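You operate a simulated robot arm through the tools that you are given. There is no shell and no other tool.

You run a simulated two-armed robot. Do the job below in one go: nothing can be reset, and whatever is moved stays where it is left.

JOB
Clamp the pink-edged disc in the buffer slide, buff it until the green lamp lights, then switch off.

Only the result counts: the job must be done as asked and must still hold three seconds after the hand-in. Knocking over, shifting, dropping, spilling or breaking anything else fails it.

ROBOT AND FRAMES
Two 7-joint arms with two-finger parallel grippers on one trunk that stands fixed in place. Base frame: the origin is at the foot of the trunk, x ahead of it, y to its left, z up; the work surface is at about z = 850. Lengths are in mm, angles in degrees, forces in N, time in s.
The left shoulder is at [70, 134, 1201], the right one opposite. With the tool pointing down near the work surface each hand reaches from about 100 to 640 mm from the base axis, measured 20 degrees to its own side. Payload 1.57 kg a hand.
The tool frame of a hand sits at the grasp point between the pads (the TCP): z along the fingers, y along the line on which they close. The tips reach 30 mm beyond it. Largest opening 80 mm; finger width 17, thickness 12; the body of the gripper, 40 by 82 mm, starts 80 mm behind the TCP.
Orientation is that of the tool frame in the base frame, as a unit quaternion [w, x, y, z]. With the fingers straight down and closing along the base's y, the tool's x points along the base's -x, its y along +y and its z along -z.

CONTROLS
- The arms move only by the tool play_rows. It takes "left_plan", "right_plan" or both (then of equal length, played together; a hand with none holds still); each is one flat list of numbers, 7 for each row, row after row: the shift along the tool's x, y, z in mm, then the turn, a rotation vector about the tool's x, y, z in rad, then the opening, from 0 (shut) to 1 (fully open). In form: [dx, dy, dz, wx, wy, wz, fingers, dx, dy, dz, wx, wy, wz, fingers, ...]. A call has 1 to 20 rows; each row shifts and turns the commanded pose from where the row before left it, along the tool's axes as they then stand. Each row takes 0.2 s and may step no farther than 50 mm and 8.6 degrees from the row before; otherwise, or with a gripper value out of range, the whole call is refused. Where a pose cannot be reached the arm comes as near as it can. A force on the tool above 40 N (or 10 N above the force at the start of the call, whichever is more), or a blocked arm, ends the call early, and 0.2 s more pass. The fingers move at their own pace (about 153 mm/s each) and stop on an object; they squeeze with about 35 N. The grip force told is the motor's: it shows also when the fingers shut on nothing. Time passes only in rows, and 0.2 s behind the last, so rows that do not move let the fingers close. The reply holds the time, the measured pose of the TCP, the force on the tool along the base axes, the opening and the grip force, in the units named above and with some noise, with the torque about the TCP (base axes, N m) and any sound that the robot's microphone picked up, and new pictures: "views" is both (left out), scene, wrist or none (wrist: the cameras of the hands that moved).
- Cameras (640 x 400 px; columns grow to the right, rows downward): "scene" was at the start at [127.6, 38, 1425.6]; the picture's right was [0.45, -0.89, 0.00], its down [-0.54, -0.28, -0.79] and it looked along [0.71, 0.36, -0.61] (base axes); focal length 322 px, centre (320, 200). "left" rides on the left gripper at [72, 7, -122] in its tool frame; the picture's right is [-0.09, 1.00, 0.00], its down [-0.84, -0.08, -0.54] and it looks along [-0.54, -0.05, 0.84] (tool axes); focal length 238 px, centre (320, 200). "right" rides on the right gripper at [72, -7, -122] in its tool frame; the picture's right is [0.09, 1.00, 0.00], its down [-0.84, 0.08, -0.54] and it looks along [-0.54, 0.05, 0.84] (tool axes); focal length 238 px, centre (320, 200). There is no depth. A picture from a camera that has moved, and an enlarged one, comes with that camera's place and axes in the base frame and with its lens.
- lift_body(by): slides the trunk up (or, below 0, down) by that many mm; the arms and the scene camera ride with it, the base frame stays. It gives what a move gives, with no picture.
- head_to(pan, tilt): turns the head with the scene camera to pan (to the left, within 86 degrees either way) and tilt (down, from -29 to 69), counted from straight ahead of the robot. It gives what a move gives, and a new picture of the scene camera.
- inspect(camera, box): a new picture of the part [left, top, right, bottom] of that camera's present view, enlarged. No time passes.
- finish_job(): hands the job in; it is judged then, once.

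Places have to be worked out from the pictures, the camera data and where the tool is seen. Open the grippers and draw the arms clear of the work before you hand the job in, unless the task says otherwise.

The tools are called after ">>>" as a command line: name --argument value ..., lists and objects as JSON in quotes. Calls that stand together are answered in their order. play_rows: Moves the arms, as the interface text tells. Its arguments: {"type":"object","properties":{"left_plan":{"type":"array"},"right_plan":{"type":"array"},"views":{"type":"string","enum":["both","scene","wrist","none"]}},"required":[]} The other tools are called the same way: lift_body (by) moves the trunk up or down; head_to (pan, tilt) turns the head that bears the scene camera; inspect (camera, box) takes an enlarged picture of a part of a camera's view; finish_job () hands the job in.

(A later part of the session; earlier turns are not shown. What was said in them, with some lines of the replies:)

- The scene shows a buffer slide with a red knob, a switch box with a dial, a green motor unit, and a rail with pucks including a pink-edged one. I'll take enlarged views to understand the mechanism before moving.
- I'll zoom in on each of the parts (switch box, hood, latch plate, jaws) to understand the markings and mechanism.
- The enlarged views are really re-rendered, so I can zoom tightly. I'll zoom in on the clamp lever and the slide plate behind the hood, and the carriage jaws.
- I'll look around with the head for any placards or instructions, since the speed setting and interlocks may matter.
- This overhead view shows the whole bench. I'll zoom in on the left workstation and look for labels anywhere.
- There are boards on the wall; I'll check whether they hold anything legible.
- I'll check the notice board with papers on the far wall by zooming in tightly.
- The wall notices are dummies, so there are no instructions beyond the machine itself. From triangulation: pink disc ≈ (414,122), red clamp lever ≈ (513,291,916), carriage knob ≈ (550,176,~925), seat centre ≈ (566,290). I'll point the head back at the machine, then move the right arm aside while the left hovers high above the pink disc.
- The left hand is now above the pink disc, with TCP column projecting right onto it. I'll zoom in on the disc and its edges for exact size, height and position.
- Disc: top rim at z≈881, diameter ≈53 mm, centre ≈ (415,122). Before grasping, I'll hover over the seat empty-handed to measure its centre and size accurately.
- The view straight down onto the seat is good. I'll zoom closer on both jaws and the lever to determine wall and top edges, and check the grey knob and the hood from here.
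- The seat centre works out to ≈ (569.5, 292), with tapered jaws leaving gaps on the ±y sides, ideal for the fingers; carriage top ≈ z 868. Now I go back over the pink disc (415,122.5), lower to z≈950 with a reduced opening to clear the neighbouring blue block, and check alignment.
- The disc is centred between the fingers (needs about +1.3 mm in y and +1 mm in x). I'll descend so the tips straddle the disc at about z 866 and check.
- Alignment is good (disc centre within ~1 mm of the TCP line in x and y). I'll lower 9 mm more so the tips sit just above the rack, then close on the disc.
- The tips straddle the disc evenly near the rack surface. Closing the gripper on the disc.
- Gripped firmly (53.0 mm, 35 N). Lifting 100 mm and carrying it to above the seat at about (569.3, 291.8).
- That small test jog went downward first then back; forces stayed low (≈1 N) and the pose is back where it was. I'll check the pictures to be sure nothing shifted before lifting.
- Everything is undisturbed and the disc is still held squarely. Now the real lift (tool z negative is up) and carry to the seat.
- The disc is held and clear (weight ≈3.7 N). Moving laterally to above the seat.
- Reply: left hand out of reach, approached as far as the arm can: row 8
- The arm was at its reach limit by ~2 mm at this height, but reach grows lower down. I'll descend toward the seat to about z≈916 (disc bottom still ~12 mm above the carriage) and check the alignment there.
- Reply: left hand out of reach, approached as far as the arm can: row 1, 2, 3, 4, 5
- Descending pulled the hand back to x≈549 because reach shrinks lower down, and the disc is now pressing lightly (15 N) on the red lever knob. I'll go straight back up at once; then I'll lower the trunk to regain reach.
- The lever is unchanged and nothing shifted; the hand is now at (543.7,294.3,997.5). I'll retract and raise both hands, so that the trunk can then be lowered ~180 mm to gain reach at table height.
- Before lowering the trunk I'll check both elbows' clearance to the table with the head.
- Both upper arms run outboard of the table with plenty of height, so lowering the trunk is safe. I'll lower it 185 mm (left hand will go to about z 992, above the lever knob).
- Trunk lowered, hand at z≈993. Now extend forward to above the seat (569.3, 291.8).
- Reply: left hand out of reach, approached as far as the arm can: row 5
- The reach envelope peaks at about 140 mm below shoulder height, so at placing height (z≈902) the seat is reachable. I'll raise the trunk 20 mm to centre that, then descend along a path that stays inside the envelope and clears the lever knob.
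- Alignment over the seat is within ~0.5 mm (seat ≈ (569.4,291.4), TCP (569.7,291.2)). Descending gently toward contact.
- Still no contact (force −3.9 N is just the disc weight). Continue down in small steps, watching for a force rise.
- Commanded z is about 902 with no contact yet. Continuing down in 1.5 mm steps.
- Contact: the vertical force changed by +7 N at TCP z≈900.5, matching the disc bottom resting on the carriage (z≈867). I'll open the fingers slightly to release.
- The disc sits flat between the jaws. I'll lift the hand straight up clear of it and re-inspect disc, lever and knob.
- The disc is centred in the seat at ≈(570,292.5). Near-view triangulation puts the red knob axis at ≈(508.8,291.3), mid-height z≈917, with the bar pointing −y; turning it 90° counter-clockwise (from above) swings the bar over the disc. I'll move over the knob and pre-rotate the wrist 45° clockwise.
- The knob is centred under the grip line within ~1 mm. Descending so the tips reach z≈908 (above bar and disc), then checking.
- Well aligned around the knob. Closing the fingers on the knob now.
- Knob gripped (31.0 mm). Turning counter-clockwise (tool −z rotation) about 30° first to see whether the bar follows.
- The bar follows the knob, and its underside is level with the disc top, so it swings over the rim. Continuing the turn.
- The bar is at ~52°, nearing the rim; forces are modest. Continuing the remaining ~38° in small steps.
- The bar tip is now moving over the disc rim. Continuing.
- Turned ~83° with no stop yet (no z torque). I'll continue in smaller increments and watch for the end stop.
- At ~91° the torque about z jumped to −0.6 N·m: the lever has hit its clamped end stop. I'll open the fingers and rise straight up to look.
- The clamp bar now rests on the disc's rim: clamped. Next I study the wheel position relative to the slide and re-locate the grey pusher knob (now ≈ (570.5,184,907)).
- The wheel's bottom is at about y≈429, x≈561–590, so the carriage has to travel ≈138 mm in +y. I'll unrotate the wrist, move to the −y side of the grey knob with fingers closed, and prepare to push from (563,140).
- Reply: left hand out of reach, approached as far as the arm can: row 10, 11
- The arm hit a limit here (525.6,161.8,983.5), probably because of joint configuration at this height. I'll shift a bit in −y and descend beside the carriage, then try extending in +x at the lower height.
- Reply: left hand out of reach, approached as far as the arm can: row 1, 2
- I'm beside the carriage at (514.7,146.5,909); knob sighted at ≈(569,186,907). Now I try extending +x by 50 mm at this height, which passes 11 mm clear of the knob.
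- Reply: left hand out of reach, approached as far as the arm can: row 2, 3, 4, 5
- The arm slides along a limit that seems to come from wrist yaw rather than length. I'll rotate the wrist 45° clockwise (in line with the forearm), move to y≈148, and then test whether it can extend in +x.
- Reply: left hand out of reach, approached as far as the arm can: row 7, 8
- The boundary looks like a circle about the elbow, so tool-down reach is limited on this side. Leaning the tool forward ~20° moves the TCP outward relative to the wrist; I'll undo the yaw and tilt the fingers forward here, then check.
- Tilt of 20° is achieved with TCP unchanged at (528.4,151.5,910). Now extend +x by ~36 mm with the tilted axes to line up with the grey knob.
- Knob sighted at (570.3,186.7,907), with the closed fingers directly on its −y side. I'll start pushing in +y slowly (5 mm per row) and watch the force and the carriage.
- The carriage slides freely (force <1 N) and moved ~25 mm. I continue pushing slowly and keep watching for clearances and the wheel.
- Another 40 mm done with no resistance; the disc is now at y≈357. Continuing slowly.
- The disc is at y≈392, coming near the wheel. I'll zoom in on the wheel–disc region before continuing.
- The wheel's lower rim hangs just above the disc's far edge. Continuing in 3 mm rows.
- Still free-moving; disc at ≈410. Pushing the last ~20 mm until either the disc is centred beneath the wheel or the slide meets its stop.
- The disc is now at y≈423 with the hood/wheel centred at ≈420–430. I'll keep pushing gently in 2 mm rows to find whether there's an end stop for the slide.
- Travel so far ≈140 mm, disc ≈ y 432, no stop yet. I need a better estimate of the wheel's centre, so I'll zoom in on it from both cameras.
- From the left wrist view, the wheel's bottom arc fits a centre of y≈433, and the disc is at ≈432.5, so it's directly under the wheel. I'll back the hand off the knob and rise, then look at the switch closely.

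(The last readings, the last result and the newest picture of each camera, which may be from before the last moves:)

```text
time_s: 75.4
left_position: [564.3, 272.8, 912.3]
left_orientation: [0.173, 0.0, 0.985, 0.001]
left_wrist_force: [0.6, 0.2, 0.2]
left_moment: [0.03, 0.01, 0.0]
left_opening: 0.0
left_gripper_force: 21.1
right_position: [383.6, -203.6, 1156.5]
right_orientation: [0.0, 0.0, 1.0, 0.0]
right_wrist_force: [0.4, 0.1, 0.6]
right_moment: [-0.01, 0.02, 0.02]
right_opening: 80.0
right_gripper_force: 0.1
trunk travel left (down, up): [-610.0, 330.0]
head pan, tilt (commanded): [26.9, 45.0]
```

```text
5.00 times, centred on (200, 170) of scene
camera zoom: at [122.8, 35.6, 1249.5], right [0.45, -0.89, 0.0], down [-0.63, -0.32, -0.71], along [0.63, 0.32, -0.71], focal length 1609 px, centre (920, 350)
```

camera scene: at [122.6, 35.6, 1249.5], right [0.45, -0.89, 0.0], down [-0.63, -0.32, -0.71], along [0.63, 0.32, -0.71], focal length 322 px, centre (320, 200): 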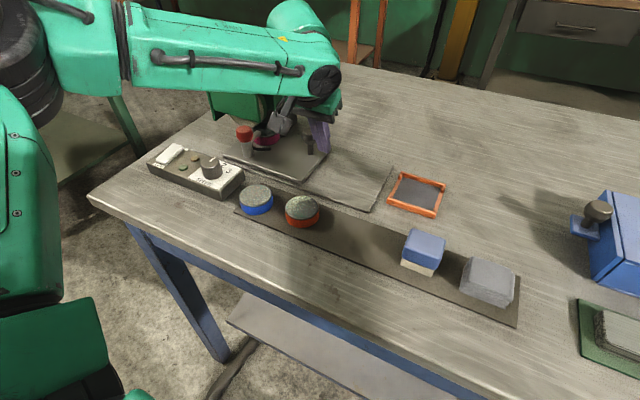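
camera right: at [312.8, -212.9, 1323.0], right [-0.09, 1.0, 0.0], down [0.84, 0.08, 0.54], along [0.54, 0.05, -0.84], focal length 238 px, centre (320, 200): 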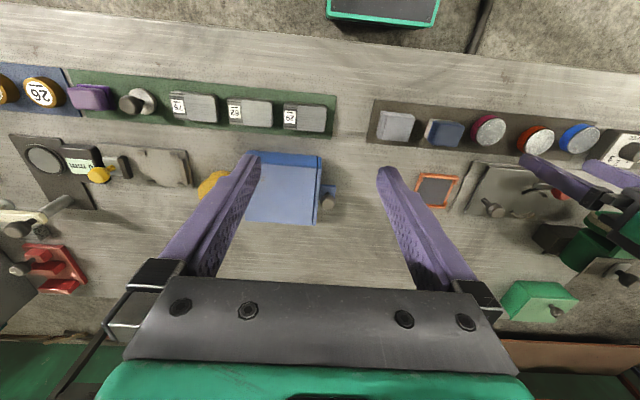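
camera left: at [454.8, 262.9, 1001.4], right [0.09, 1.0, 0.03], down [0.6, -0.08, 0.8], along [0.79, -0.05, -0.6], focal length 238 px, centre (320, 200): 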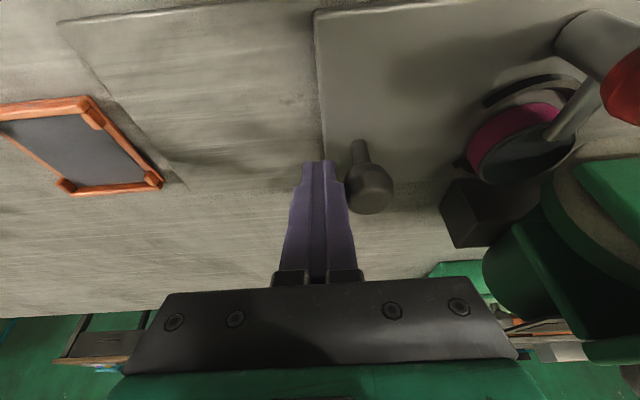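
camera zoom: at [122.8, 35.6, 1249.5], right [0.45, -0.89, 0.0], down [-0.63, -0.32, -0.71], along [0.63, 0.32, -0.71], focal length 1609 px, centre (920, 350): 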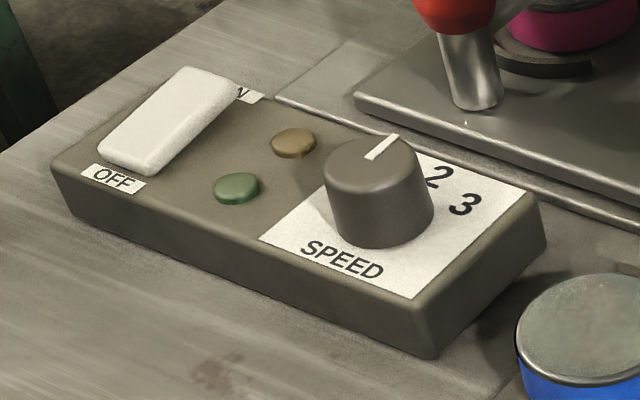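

The slide stays put (knob y≈327) and the rocker's ON end (far, +x) is raised, so it is OFF now. I'll retract up, level the tool, and move over the switch at ≈(445,509).

>>> play_rows --left_plan '[8.97, 0, -19.2, 0, 0, 0, 0, 8.97, 0, -19.2, 0, 0, 0, 0, 8.97, 0, -19.2, 0, 0, 0, 0, 8.97, 0, -19.2, 0, 0, 0, 0, 0, 0, 0, 0, 0.116, 0, 0, 0, 0, 0, 0, 0.116, 0, 0, 0, 0, 0, 0, 0.117, 0, 0, 0, 0, 0, 0, 0, 0, 0]' --views "scene"

```text
time_s: 77.2
left_position: [503.5, 273.7, 972.5]
left_orientation: [0.0, 0.0, 1.0, 0.001]
left_wrist_force: [0.5, -0.1, 0.6]
left_moment: [0.02, -0.01, -0.02]
left_opening: 0.2
left_gripper_force: 21.5
right_position: [382.9, -204.3, 1156.2]
right_orientation: [0.0, 0.0, 1.0, 0.001]
right_wrist_force: [0.3, -1.3, 0.0]
right_moment: [-0.02, 0.0, -0.01]
right_opening: 80.0
right_gripper_force: 0.0
trunk travel left (down, up): [-610.0, 330.0]
head pan, tilt (commanded): [26.9, 45.0]
camera scene: at [122.5, 35.6, 1249.6], right [0.45, -0.89, 0.0], down [-0.63, -0.32, -0.71], along [0.63, 0.32, -0.71], focal length 322 px, centre (320, 200)
```

scene: 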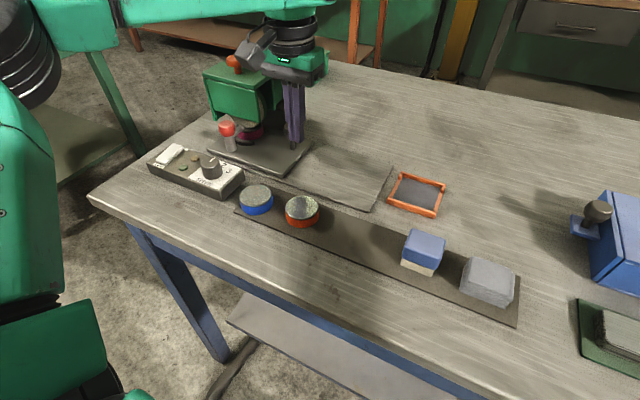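

Now move back to x≈445, then across to above the switch at y≈509.

>>> play_rows --left_plan '[19.5, 0, -4, 0, 0, 0, 0, 19.5, 0, -4, 0, 0, 0, 0, 19.5, 0, -4, 0, 0, 0, 0, 0, 29.4, 0, 0, 0, 0, 0, 0, 29.4, 0, 0, 0, 0, 0, 0, 29.4, 0, 0, 0, 0, 0, 0, 29.4, 0, 0, 0, 0, 0, 0, 29.4, 0, 0, 0, 0, 0, 0, 29.4, 0, 0, 0, 0, 0, 0, 29.4, 0, 0, 0, 0, 0, 0, 29.4, 0, 0, 0, 0, 0, 0, 0, 0, 0, 0, 0, 0]' --views "both"

>>> inspect --camera "left" --box '[220, 60, 420, 210]'

>>> inspect --camera "scene" --box '[130, 80, 290, 200]'

```text
time_s: 79.8
left_position: [445.0, 508.9, 983.4]
left_orientation: [0.002, 0.001, 1.0, 0.0]
left_wrist_force: [-0.1, 0.4, -0.1]
left_moment: [0.0, -0.01, 0.02]
left_opening: 0.0
left_gripper_force: 21.2
right_position: [384.6, -204.1, 1156.5]
right_orientation: [0.0, 0.001, 1.0, 0.0]
right_wrist_force: [0.3, 0.0, -0.2]
right_moment: [0.02, 0.01, 0.03]
right_opening: 80.1
right_gripper_force: 0.1
trunk travel left (down, up): [-610.0, 330.0]
head pan, tilt (commanded): [26.9, 45.0]
camera scene: at [122.6, 35.1, 1249.6], right [0.45, -0.89, 0.0], down [-0.63, -0.32, -0.71], along [0.63, 0.32, -0.71], focal length 322 px, centre (320, 200)
camera left: at [372.8, 516.2, 1105.8], right [0.09, 1.0, 0.0], down [0.84, -0.08, 0.54], along [0.54, -0.05, -0.84], focal length 238 px, centre (320, 200)
```

scene: 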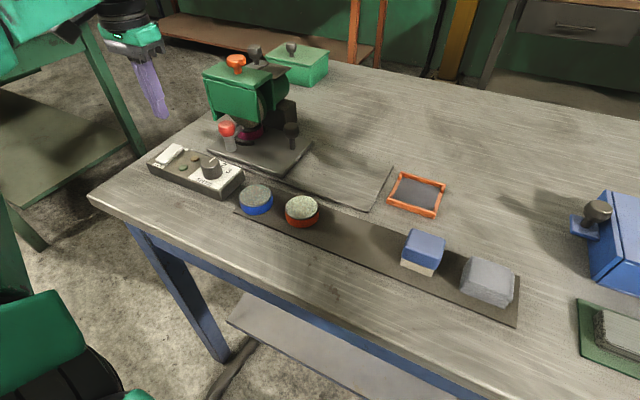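
left: 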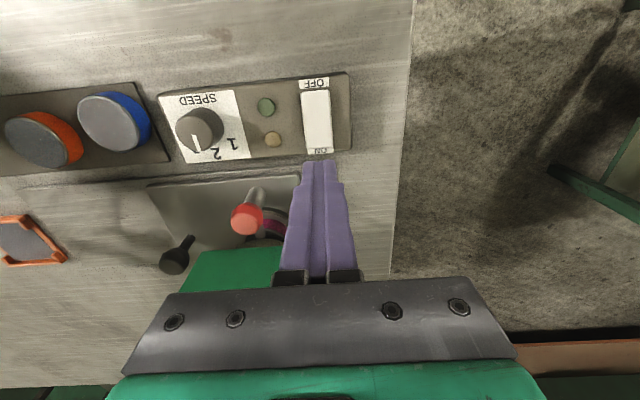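

```text
2.67 times, centred on (320, 135) of left
camera zoom: at [372.8, 516.2, 1105.8], right [0.09, 1.0, 0.0], down [0.84, -0.08, 0.54], along [0.54, -0.05, -0.84], focal length 636 px, centre (320, 373)
```

zoom: 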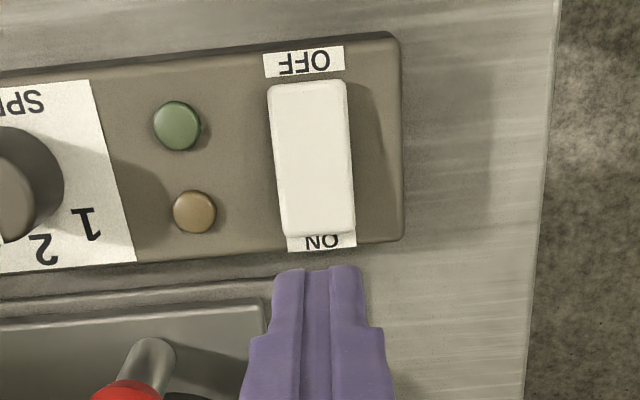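

```text
3.33 times, centred on (210, 140) of scene
camera zoom: at [122.6, 35.1, 1249.6], right [0.45, -0.89, 0.0], down [-0.63, -0.32, -0.71], along [0.63, 0.32, -0.71], focal length 1073 px, centre (687, 400)
```

zoom: 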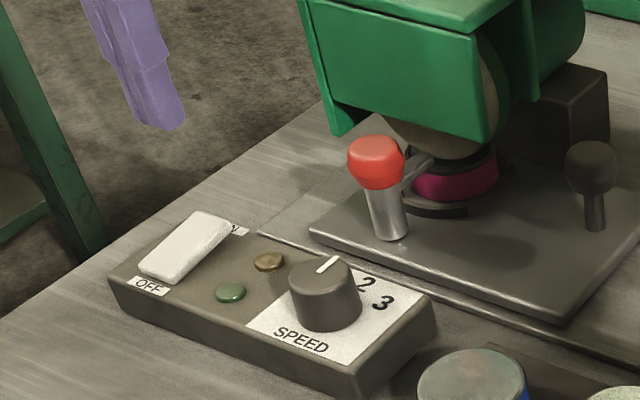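

The disc is clearly under the wheel, and the switch is directly below. ON end top is at about (448,509,888). I'll shift slightly and descend to just above it, then press in small steps.

>>> play_rows --left_plan '[1.2, 0, 12, 0, 0, 0, 0, 1.2, 0, 12, 0, 0, 0, 0, 0, 0, 12, 0, 0, 0, 0, 0, 0, 12, 0, 0, 0, 0, 0, 0, 11, 0, 0, 0, 0, 0, 0, 0, 0, 0, 0, 0]' --views "both"

>>> inspect --camera "left" --box '[220, 80, 420, 230]'

>>> inspect --camera "scene" --box '[130, 80, 290, 200]'

```text
time_s: 81.2
left_position: [443.8, 507.5, 925.7]
left_orientation: [0.001, 0.0, 1.0, 0.0]
left_wrist_force: [0.1, 0.4, -0.1]
left_moment: [-0.01, 0.03, -0.02]
left_opening: 0.0
left_gripper_force: 21.4
right_position: [383.5, -204.3, 1156.3]
right_orientation: [0.0, 0.0, 1.0, 0.001]
right_wrist_force: [0.0, -0.3, 0.5]
right_moment: [-0.01, 0.02, 0.0]
right_opening: 80.1
right_gripper_force: 0.0
trunk travel left (down, up): [-610.0, 330.0]
head pan, tilt (commanded): [26.9, 45.0]
camera scene: at [122.8, 35.4, 1249.6], right [0.45, -0.89, 0.0], down [-0.63, -0.32, -0.71], along [0.63, 0.32, -0.71], focal length 322 px, centre (320, 200)
camera left: at [371.2, 515.8, 1046.5], right [0.09, 1.0, 0.0], down [0.84, -0.08, 0.54], along [0.54, -0.05, -0.84], focal length 238 px, centre (320, 200)
```

scene: 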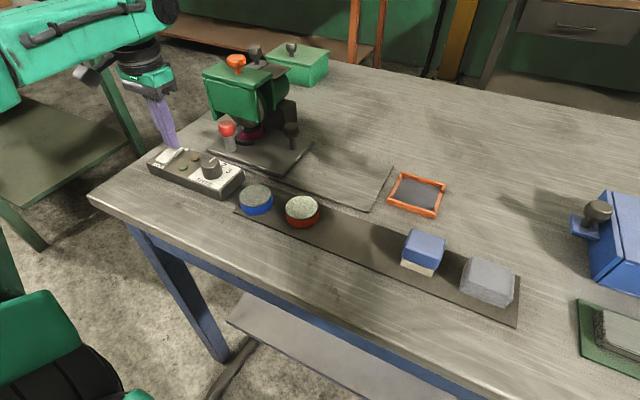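
left: 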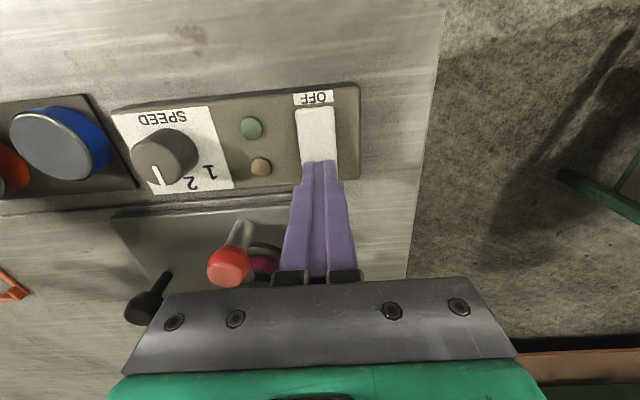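

```text
2.67 times, centred on (320, 155) of left
camera zoom: at [371.2, 515.8, 1046.5], right [0.09, 1.0, 0.0], down [0.84, -0.08, 0.54], along [0.54, -0.05, -0.84], focal length 636 px, centre (320, 320)
```

zoom: 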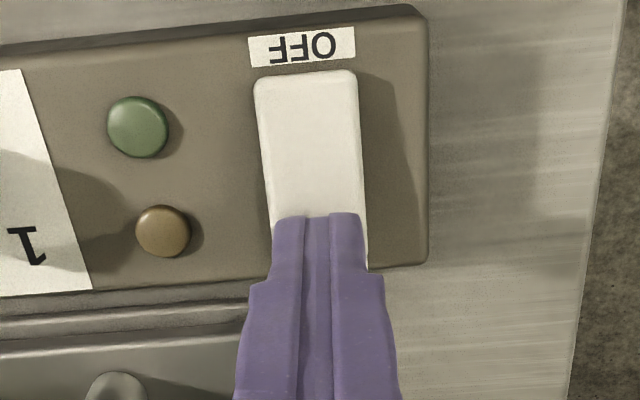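

```text
3.33 times, centred on (210, 140) of scene
camera zoom: at [122.8, 35.4, 1249.6], right [0.45, -0.89, 0.0], down [-0.63, -0.32, -0.71], along [0.63, 0.32, -0.71], focal length 1073 px, centre (687, 400)
```

zoom: 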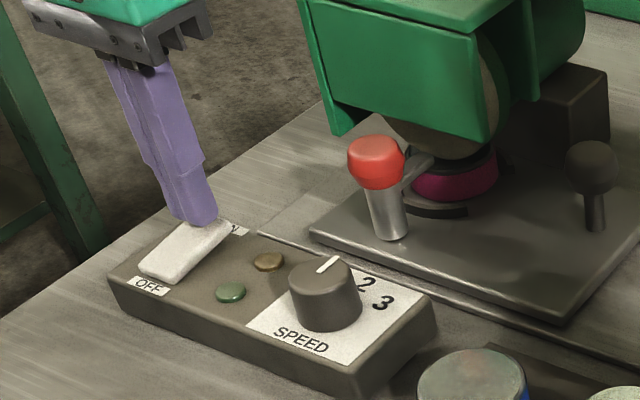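

The closed tips are centred just above the ON half of the rocker. Pressing down in small steps.

>>> play_rows --left_plan '[0, 0, 2, 0, 0, 0, 0, 0, 0, 2, 0, 0, 0, 0, 0, 0, 2, 0, 0, 0, 0, 0, 0, 2, 0, 0, 0, 0, 0, 0, 1.5, 0, 0, 0, 0]' --views "none"

>>> inspect --camera "scene" --box '[130, 80, 290, 200]'

```text
time_s: 82.4
left_position: [443.1, 507.7, 918.0]
left_orientation: [0.003, -0.001, 1.0, 0.001]
left_wrist_force: [3.9, 6.5, 17.2]
left_moment: [0.19, 0.0, -0.08]
left_opening: 0.0
left_gripper_force: 20.8
right_position: [382.3, -205.1, 1157.4]
right_orientation: [0.001, 0.0, 1.0, 0.002]
right_wrist_force: [0.3, 0.1, -0.1]
right_moment: [0.02, -0.01, -0.03]
right_opening: 80.2
right_gripper_force: 0.1
trunk travel left (down, up): [-610.0, 330.0]
head pan, tilt (commanded): [26.9, 45.0]
```

```text
3.33 times, centred on (210, 140) of scene
camera zoom: at [121.5, 34.4, 1250.1], right [0.45, -0.89, 0.0], down [-0.63, -0.32, -0.71], along [0.63, 0.32, -0.71], focal length 1073 px, centre (687, 400)
```

zoom: 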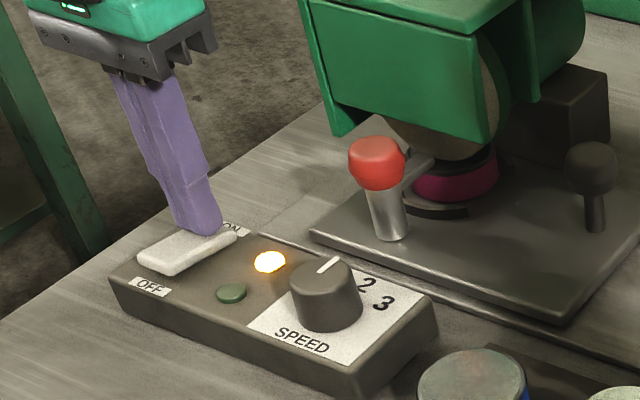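

The rocker flipped to ON and the amber lamp lit. I'll lift off and shift above the OFF end (x≈413), ready to press as soon as green lights, and watch the lamps.

>>> play_rows --left_plan '[0, 0, -8, 0, 0, 0, 0, 0, 0, -8, 0, 0, 0, 0, 15, 0, 0, 0, 0, 0, 0, 15, 0, 0, 0, 0, 0, 0]' --views "none"

>>> inspect --camera "scene" --box '[130, 80, 290, 200]'

```text
time_s: 83.4
left_position: [413.0, 508.6, 933.0]
left_orientation: [0.001, 0.0, 1.0, 0.0]
left_wrist_force: [-0.2, -1.3, 0.8]
left_moment: [0.0, 0.0, 0.0]
left_opening: 0.1
left_gripper_force: 21.1
right_position: [382.0, -203.6, 1156.6]
right_orientation: [0.0, 0.0, 1.0, 0.001]
right_wrist_force: [0.3, -0.5, -0.4]
right_moment: [0.03, -0.02, 0.0]
right_opening: 79.9
right_gripper_force: 0.1
trunk travel left (down, up): [-610.0, 330.0]
head pan, tilt (commanded): [26.9, 45.0]
```

```text
3.33 times, centred on (210, 140) of scene
camera zoom: at [122.1, 35.8, 1249.6], right [0.45, -0.89, 0.0], down [-0.63, -0.32, -0.71], along [0.63, 0.32, -0.71], focal length 1073 px, centre (687, 400)
```

zoom: 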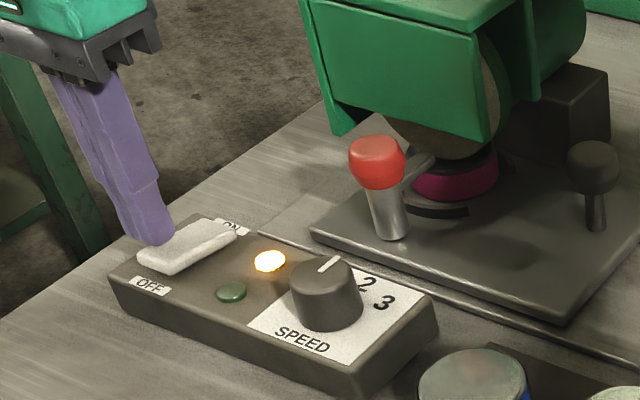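

Amber is on, green off. I'll wait about 2 s and compare, listening for any sound.

>>> play_rows --left_plan '[0, 0, 0, 0, 0, 0, 0, 0, 0, 0, 0, 0, 0, 0, 0, 0, 0, 0, 0, 0, 0, 0, 0, 0, 0, 0, 0, 0, 0, 0, 0, 0, 0, 0, 0, 0, 0, 0, 0, 0, 0, 0, 0, 0, 0, 0, 0, 0, 0, 0, 0, 0, 0, 0, 0, 0]' --views "none"

>>> inspect --camera "scene" --box '[130, 80, 290, 200]'

```text
time_s: 85.2
left_position: [413.1, 508.5, 931.4]
left_orientation: [0.0, 0.0, 1.0, -0.001]
left_wrist_force: [-1.2, -0.3, -0.6]
left_moment: [-0.03, -0.03, 0.01]
left_opening: 0.0
left_gripper_force: 21.4
right_position: [383.9, -204.4, 1155.6]
right_orientation: [0.0, 0.0, 1.0, 0.0]
right_wrist_force: [0.0, -0.6, -1.0]
right_moment: [-0.01, -0.01, 0.0]
right_opening: 79.8
right_gripper_force: 0.0
trunk travel left (down, up): [-610.0, 330.0]
head pan, tilt (commanded): [26.9, 45.0]
```

```text
3.33 times, centred on (210, 140) of scene
camera zoom: at [122.8, 35.5, 1249.6], right [0.45, -0.89, 0.0], down [-0.63, -0.32, -0.71], along [0.63, 0.32, -0.71], focal length 1073 px, centre (687, 400)
```

zoom: 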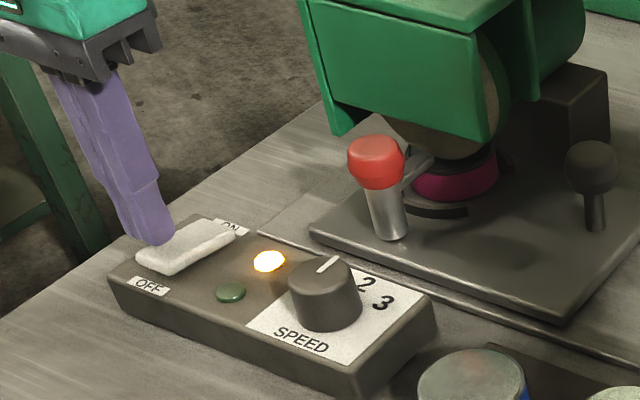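

No change yet. I'll zoom in on the wheel to see whether it's spinning.

>>> inspect --camera "scene" --box '[215, 80, 275, 130]'

>>> play_rows --left_plan '[0, 0, 0, 0, 0, 0, 0]' --views "none"

>>> inspect --camera "scene" --box '[215, 80, 275, 130]'

>>> inspect --camera "scene" --box '[180, 20, 340, 130]'

```text
8.00 times, centred on (245, 105) of scene
camera zoom: at [122.8, 35.5, 1249.6], right [0.45, -0.89, 0.0], down [-0.63, -0.32, -0.71], along [0.63, 0.32, -0.71], focal length 2574 px, centre (920, 960)
```

zoom: 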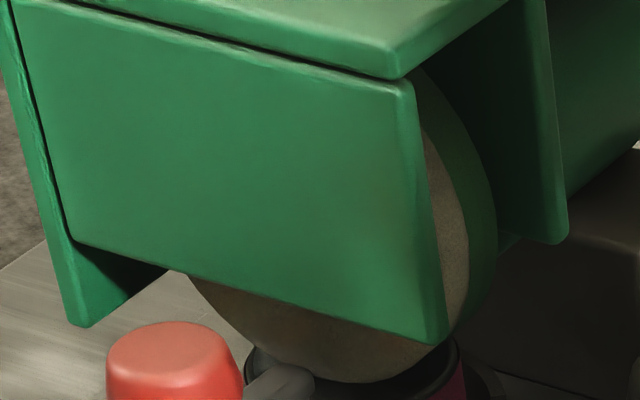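

```text
time_s: 85.6
left_position: [413.2, 508.6, 931.1]
left_orientation: [0.001, 0.0, 1.0, -0.001]
left_wrist_force: [0.3, -0.1, -0.3]
left_moment: [0.0, 0.01, 0.0]
left_opening: 0.0
left_gripper_force: 21.4
right_position: [383.4, -204.9, 1154.8]
right_orientation: [0.0, 0.0, 1.0, 0.001]
right_wrist_force: [0.8, 0.2, -0.3]
right_moment: [0.0, -0.02, -0.01]
right_opening: 79.9
right_gripper_force: 0.1
trunk travel left (down, up): [-610.0, 330.0]
head pan, tilt (commanded): [26.9, 45.0]
```

```text
8.00 times, centred on (245, 105) of scene
camera zoom: at [122.8, 35.5, 1249.6], right [0.45, -0.89, 0.0], down [-0.63, -0.32, -0.71], along [0.63, 0.32, -0.71], focal length 2574 px, centre (920, 960)
```

zoom: 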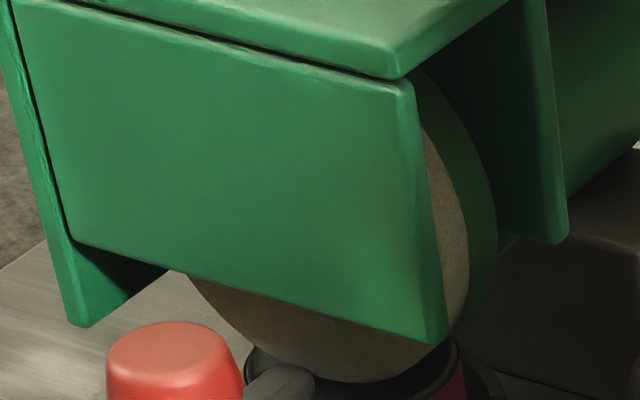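

```text
3.64 times, centred on (260, 75) of scene
camera zoom: at [122.8, 35.5, 1249.6], right [0.45, -0.89, 0.0], down [-0.63, -0.32, -0.71], along [0.63, 0.32, -0.71], focal length 1170 px, centre (538, 654)
```

zoom: 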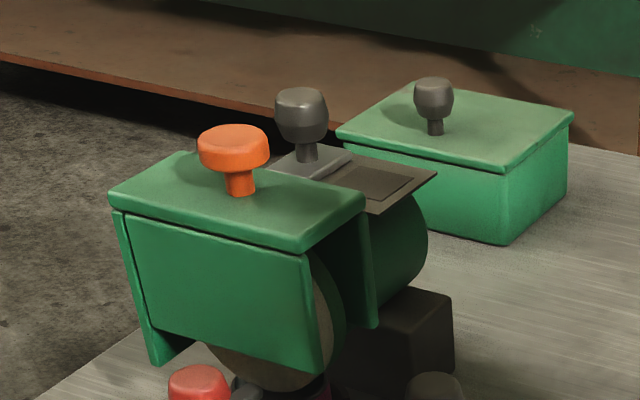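

The wheel's texture is uniform so spin isn't visible. I'll wait longer (4 s) in case the buffing simply takes time.

>>> play_rows --left_plan '[0, 0, 0, 0, 0, 0, 0, 0, 0, 0, 0, 0, 0, 0, 0, 0, 0, 0, 0, 0, 0, 0, 0, 0, 0, 0, 0, 0, 0, 0, 0, 0, 0, 0, 0, 0, 0, 0, 0, 0, 0, 0, 0, 0, 0, 0, 0, 0, 0, 0, 0, 0, 0, 0, 0, 0, 0, 0, 0, 0, 0, 0, 0, 0, 0, 0, 0, 0, 0, 0, 0, 0, 0, 0, 0, 0, 0, 0, 0, 0, 0, 0, 0, 0, 0, 0, 0, 0, 0, 0, 0, 0, 0, 0, 0, 0, 0, 0, 0, 0, 0, 0, 0, 0, 0]' --views "none"

>>> inspect --camera "scene" --box '[130, 80, 290, 200]'

```text
time_s: 88.8
left_position: [414.1, 507.8, 931.0]
left_orientation: [0.001, 0.0, 1.0, -0.001]
left_wrist_force: [0.2, 0.1, -0.1]
left_moment: [0.02, 0.0, 0.0]
left_opening: 0.0
left_gripper_force: 21.2
right_position: [384.0, -204.0, 1156.8]
right_orientation: [0.0, 0.0, 1.0, 0.001]
right_wrist_force: [0.4, -0.6, -0.3]
right_moment: [-0.02, 0.0, 0.0]
right_opening: 80.0
right_gripper_force: 0.1
trunk travel left (down, up): [-610.0, 330.0]
head pan, tilt (commanded): [26.9, 45.0]
```

```text
3.33 times, centred on (210, 140) of scene
camera zoom: at [122.8, 35.5, 1249.6], right [0.45, -0.89, 0.0], down [-0.63, -0.32, -0.71], along [0.63, 0.32, -0.71], focal length 1073 px, centre (687, 400)
```

zoom: 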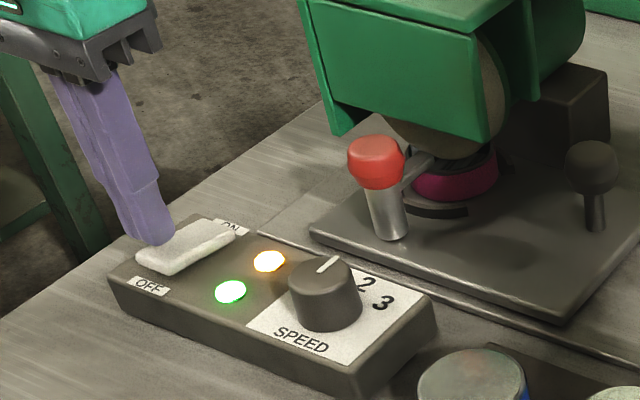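

The green lamp is lit. Pressing the OFF end straight away.

>>> play_rows --left_plan '[0, 0, 5, 0, 0, 0, 0, 0, 0, 4, 0, 0, 0, 0, 0, 0, 2, 0, 0, 0, 0, 0, 0, 2, 0, 0, 0, 0, 0, 0, 2, 0, 0, 0, 0]' --views "none"

>>> inspect --camera "scene" --box '[130, 80, 290, 200]'

```text
time_s: 90.0
left_position: [413.4, 507.2, 917.6]
left_orientation: [0.002, 0.0, 1.0, 0.001]
left_wrist_force: [0.4, 1.4, 7.5]
left_moment: [0.0, -0.07, 0.1]
left_opening: 0.0
left_gripper_force: 21.5
right_position: [383.3, -205.4, 1156.1]
right_orientation: [0.0, 0.0, 1.0, 0.0]
right_wrist_force: [0.5, 0.2, -0.7]
right_moment: [0.01, -0.02, -0.02]
right_opening: 80.0
right_gripper_force: 0.2
trunk travel left (down, up): [-610.0, 330.0]
head pan, tilt (commanded): [26.9, 45.0]
```

```text
3.33 times, centred on (210, 140) of scene
camera zoom: at [121.8, 34.6, 1249.8], right [0.45, -0.89, 0.0], down [-0.63, -0.32, -0.71], along [0.63, 0.32, -0.71], focal length 1073 px, centre (687, 400)
```

zoom: 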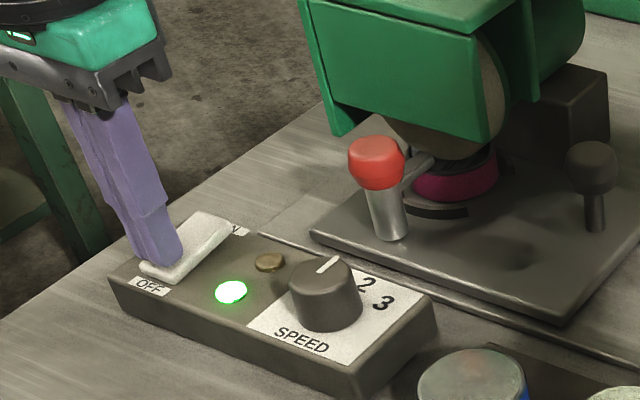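

Off: the rocker is back at OFF, amber is out, and green remains lit. I'll lift away, open the gripper and withdraw.

>>> play_rows --left_plan '[0, 0, -6, 0, 0, 0, 0, 0, 0, -10, 0, 0, 0, 0, 0, 0, -20, 0, 0, 0, 0, 0, 0, -25, 0, 0, 0, 0, 0, 0, -25, 0, 0, 0, 0.3, 10, 0, -25, 0, 0, 0, 0.7, 15, 0, -25, 0, 0, 0, 1, 15, 0, -25, 0, 0, 0, 1, 15, 0, -10, 0, 0, 0, 1, 0, 0, 0, 0, 0, 0, 1]' --views "both"

>>> inspect --camera "scene" --box '[110, 60, 350, 210]'

>>> inspect --camera "scene" --box '[130, 80, 290, 200]'

```text
time_s: 92.2
left_position: [357.8, 508.5, 1087.8]
left_orientation: [0.001, 0.0, 1.0, 0.0]
left_wrist_force: [0.3, -0.3, -0.1]
left_moment: [0.03, 0.0, 0.0]
left_opening: 79.9
left_gripper_force: 0.0
right_position: [384.3, -204.0, 1155.9]
right_orientation: [0.0, 0.0, 1.0, 0.0]
right_wrist_force: [0.2, 0.1, 0.2]
right_moment: [0.01, 0.0, -0.01]
right_opening: 80.0
right_gripper_force: 0.1
trunk travel left (down, up): [-610.0, 330.0]
head pan, tilt (commanded): [26.9, 45.0]
camera scene: at [123.2, 35.4, 1249.5], right [0.45, -0.89, 0.0], down [-0.63, -0.32, -0.71], along [0.63, 0.32, -0.71], focal length 322 px, centre (320, 200)
camera left: at [286.3, 516.1, 1208.8], right [0.09, 1.0, 0.0], down [0.84, -0.08, 0.54], along [0.54, -0.05, -0.84], focal length 238 px, centre (320, 200)
```

scene: 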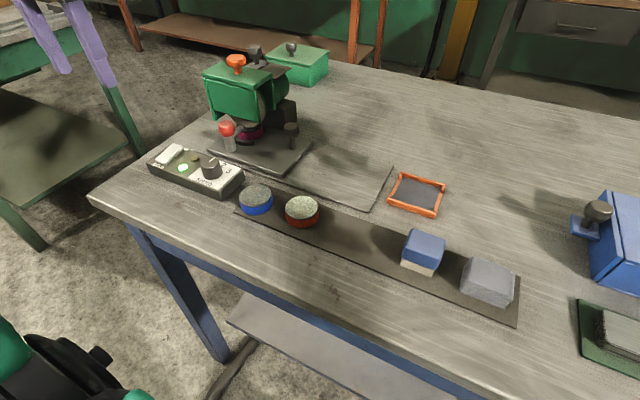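
left: 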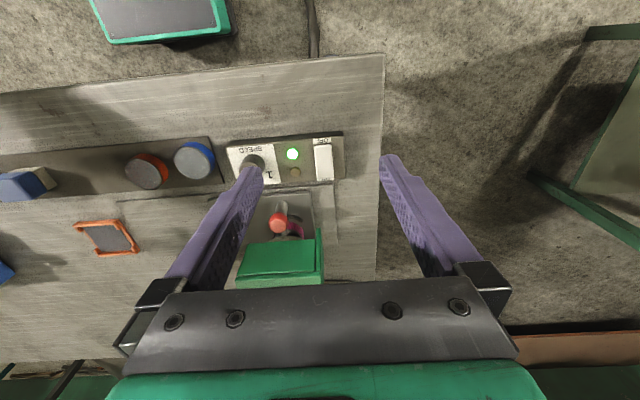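

```text
2.67 times, centred on (230, 135) of scene
camera zoom: at [123.2, 35.4, 1249.5], right [0.45, -0.89, 0.0], down [-0.63, -0.32, -0.71], along [0.63, 0.32, -0.71], focal length 858 px, centre (560, 373)
```

zoom: 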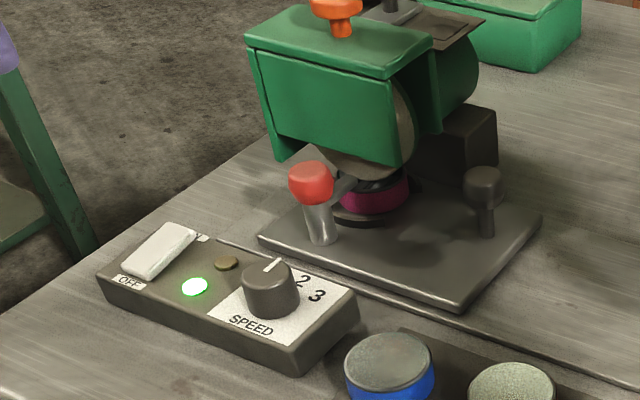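

```text
3.33 times, centred on (210, 140) of scene
camera zoom: at [123.2, 35.4, 1249.5], right [0.45, -0.89, 0.0], down [-0.63, -0.32, -0.71], along [0.63, 0.32, -0.71], focal length 1073 px, centre (687, 400)
```

zoom: 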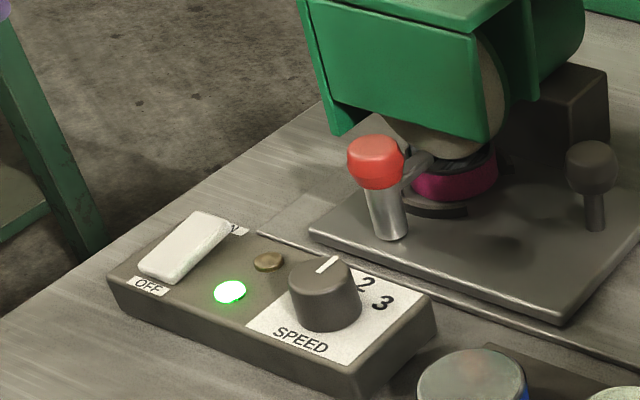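

The disc is clamped in the slide, green is lit, the rocker is at OFF with amber out, both grippers are open and clear, and nothing else has moved. Handing in.

>>> finish_job

```text
The job is handed in.
```

The pink-edged disc is clamped in the buffer slide and buffed. The green lamp lit, and I then switched the machine off.

- **Clamping:** the disc sits flat in the slide's seat, and the red lever is turned to its stop with the bar across the disc's rim.
- **Buffing:** I pushed the slide in until the disc was under the wheel, then switched on with the speed dial left at 2, where I found it. Green lit about six seconds later, and I pressed OFF straight away.
- **State at hand-in:** the switch is at OFF and the amber lamp is out. The green lamp is still lit. The slide is still under the wheel with the disc clamped in it. Both grippers are open and clear of the work.

**Contacts:** two contacts happened along the way:
- While I was carrying the disc to the seat, it pressed against the red lever knob with about 15 N.
- While I was holding the disc on its rack, a wrong command jogged the hand about 10 mm down and back up.

In both cases the pictures showed nothing shifted. I saw nothing else on the bench moved, dropped or knocked over.
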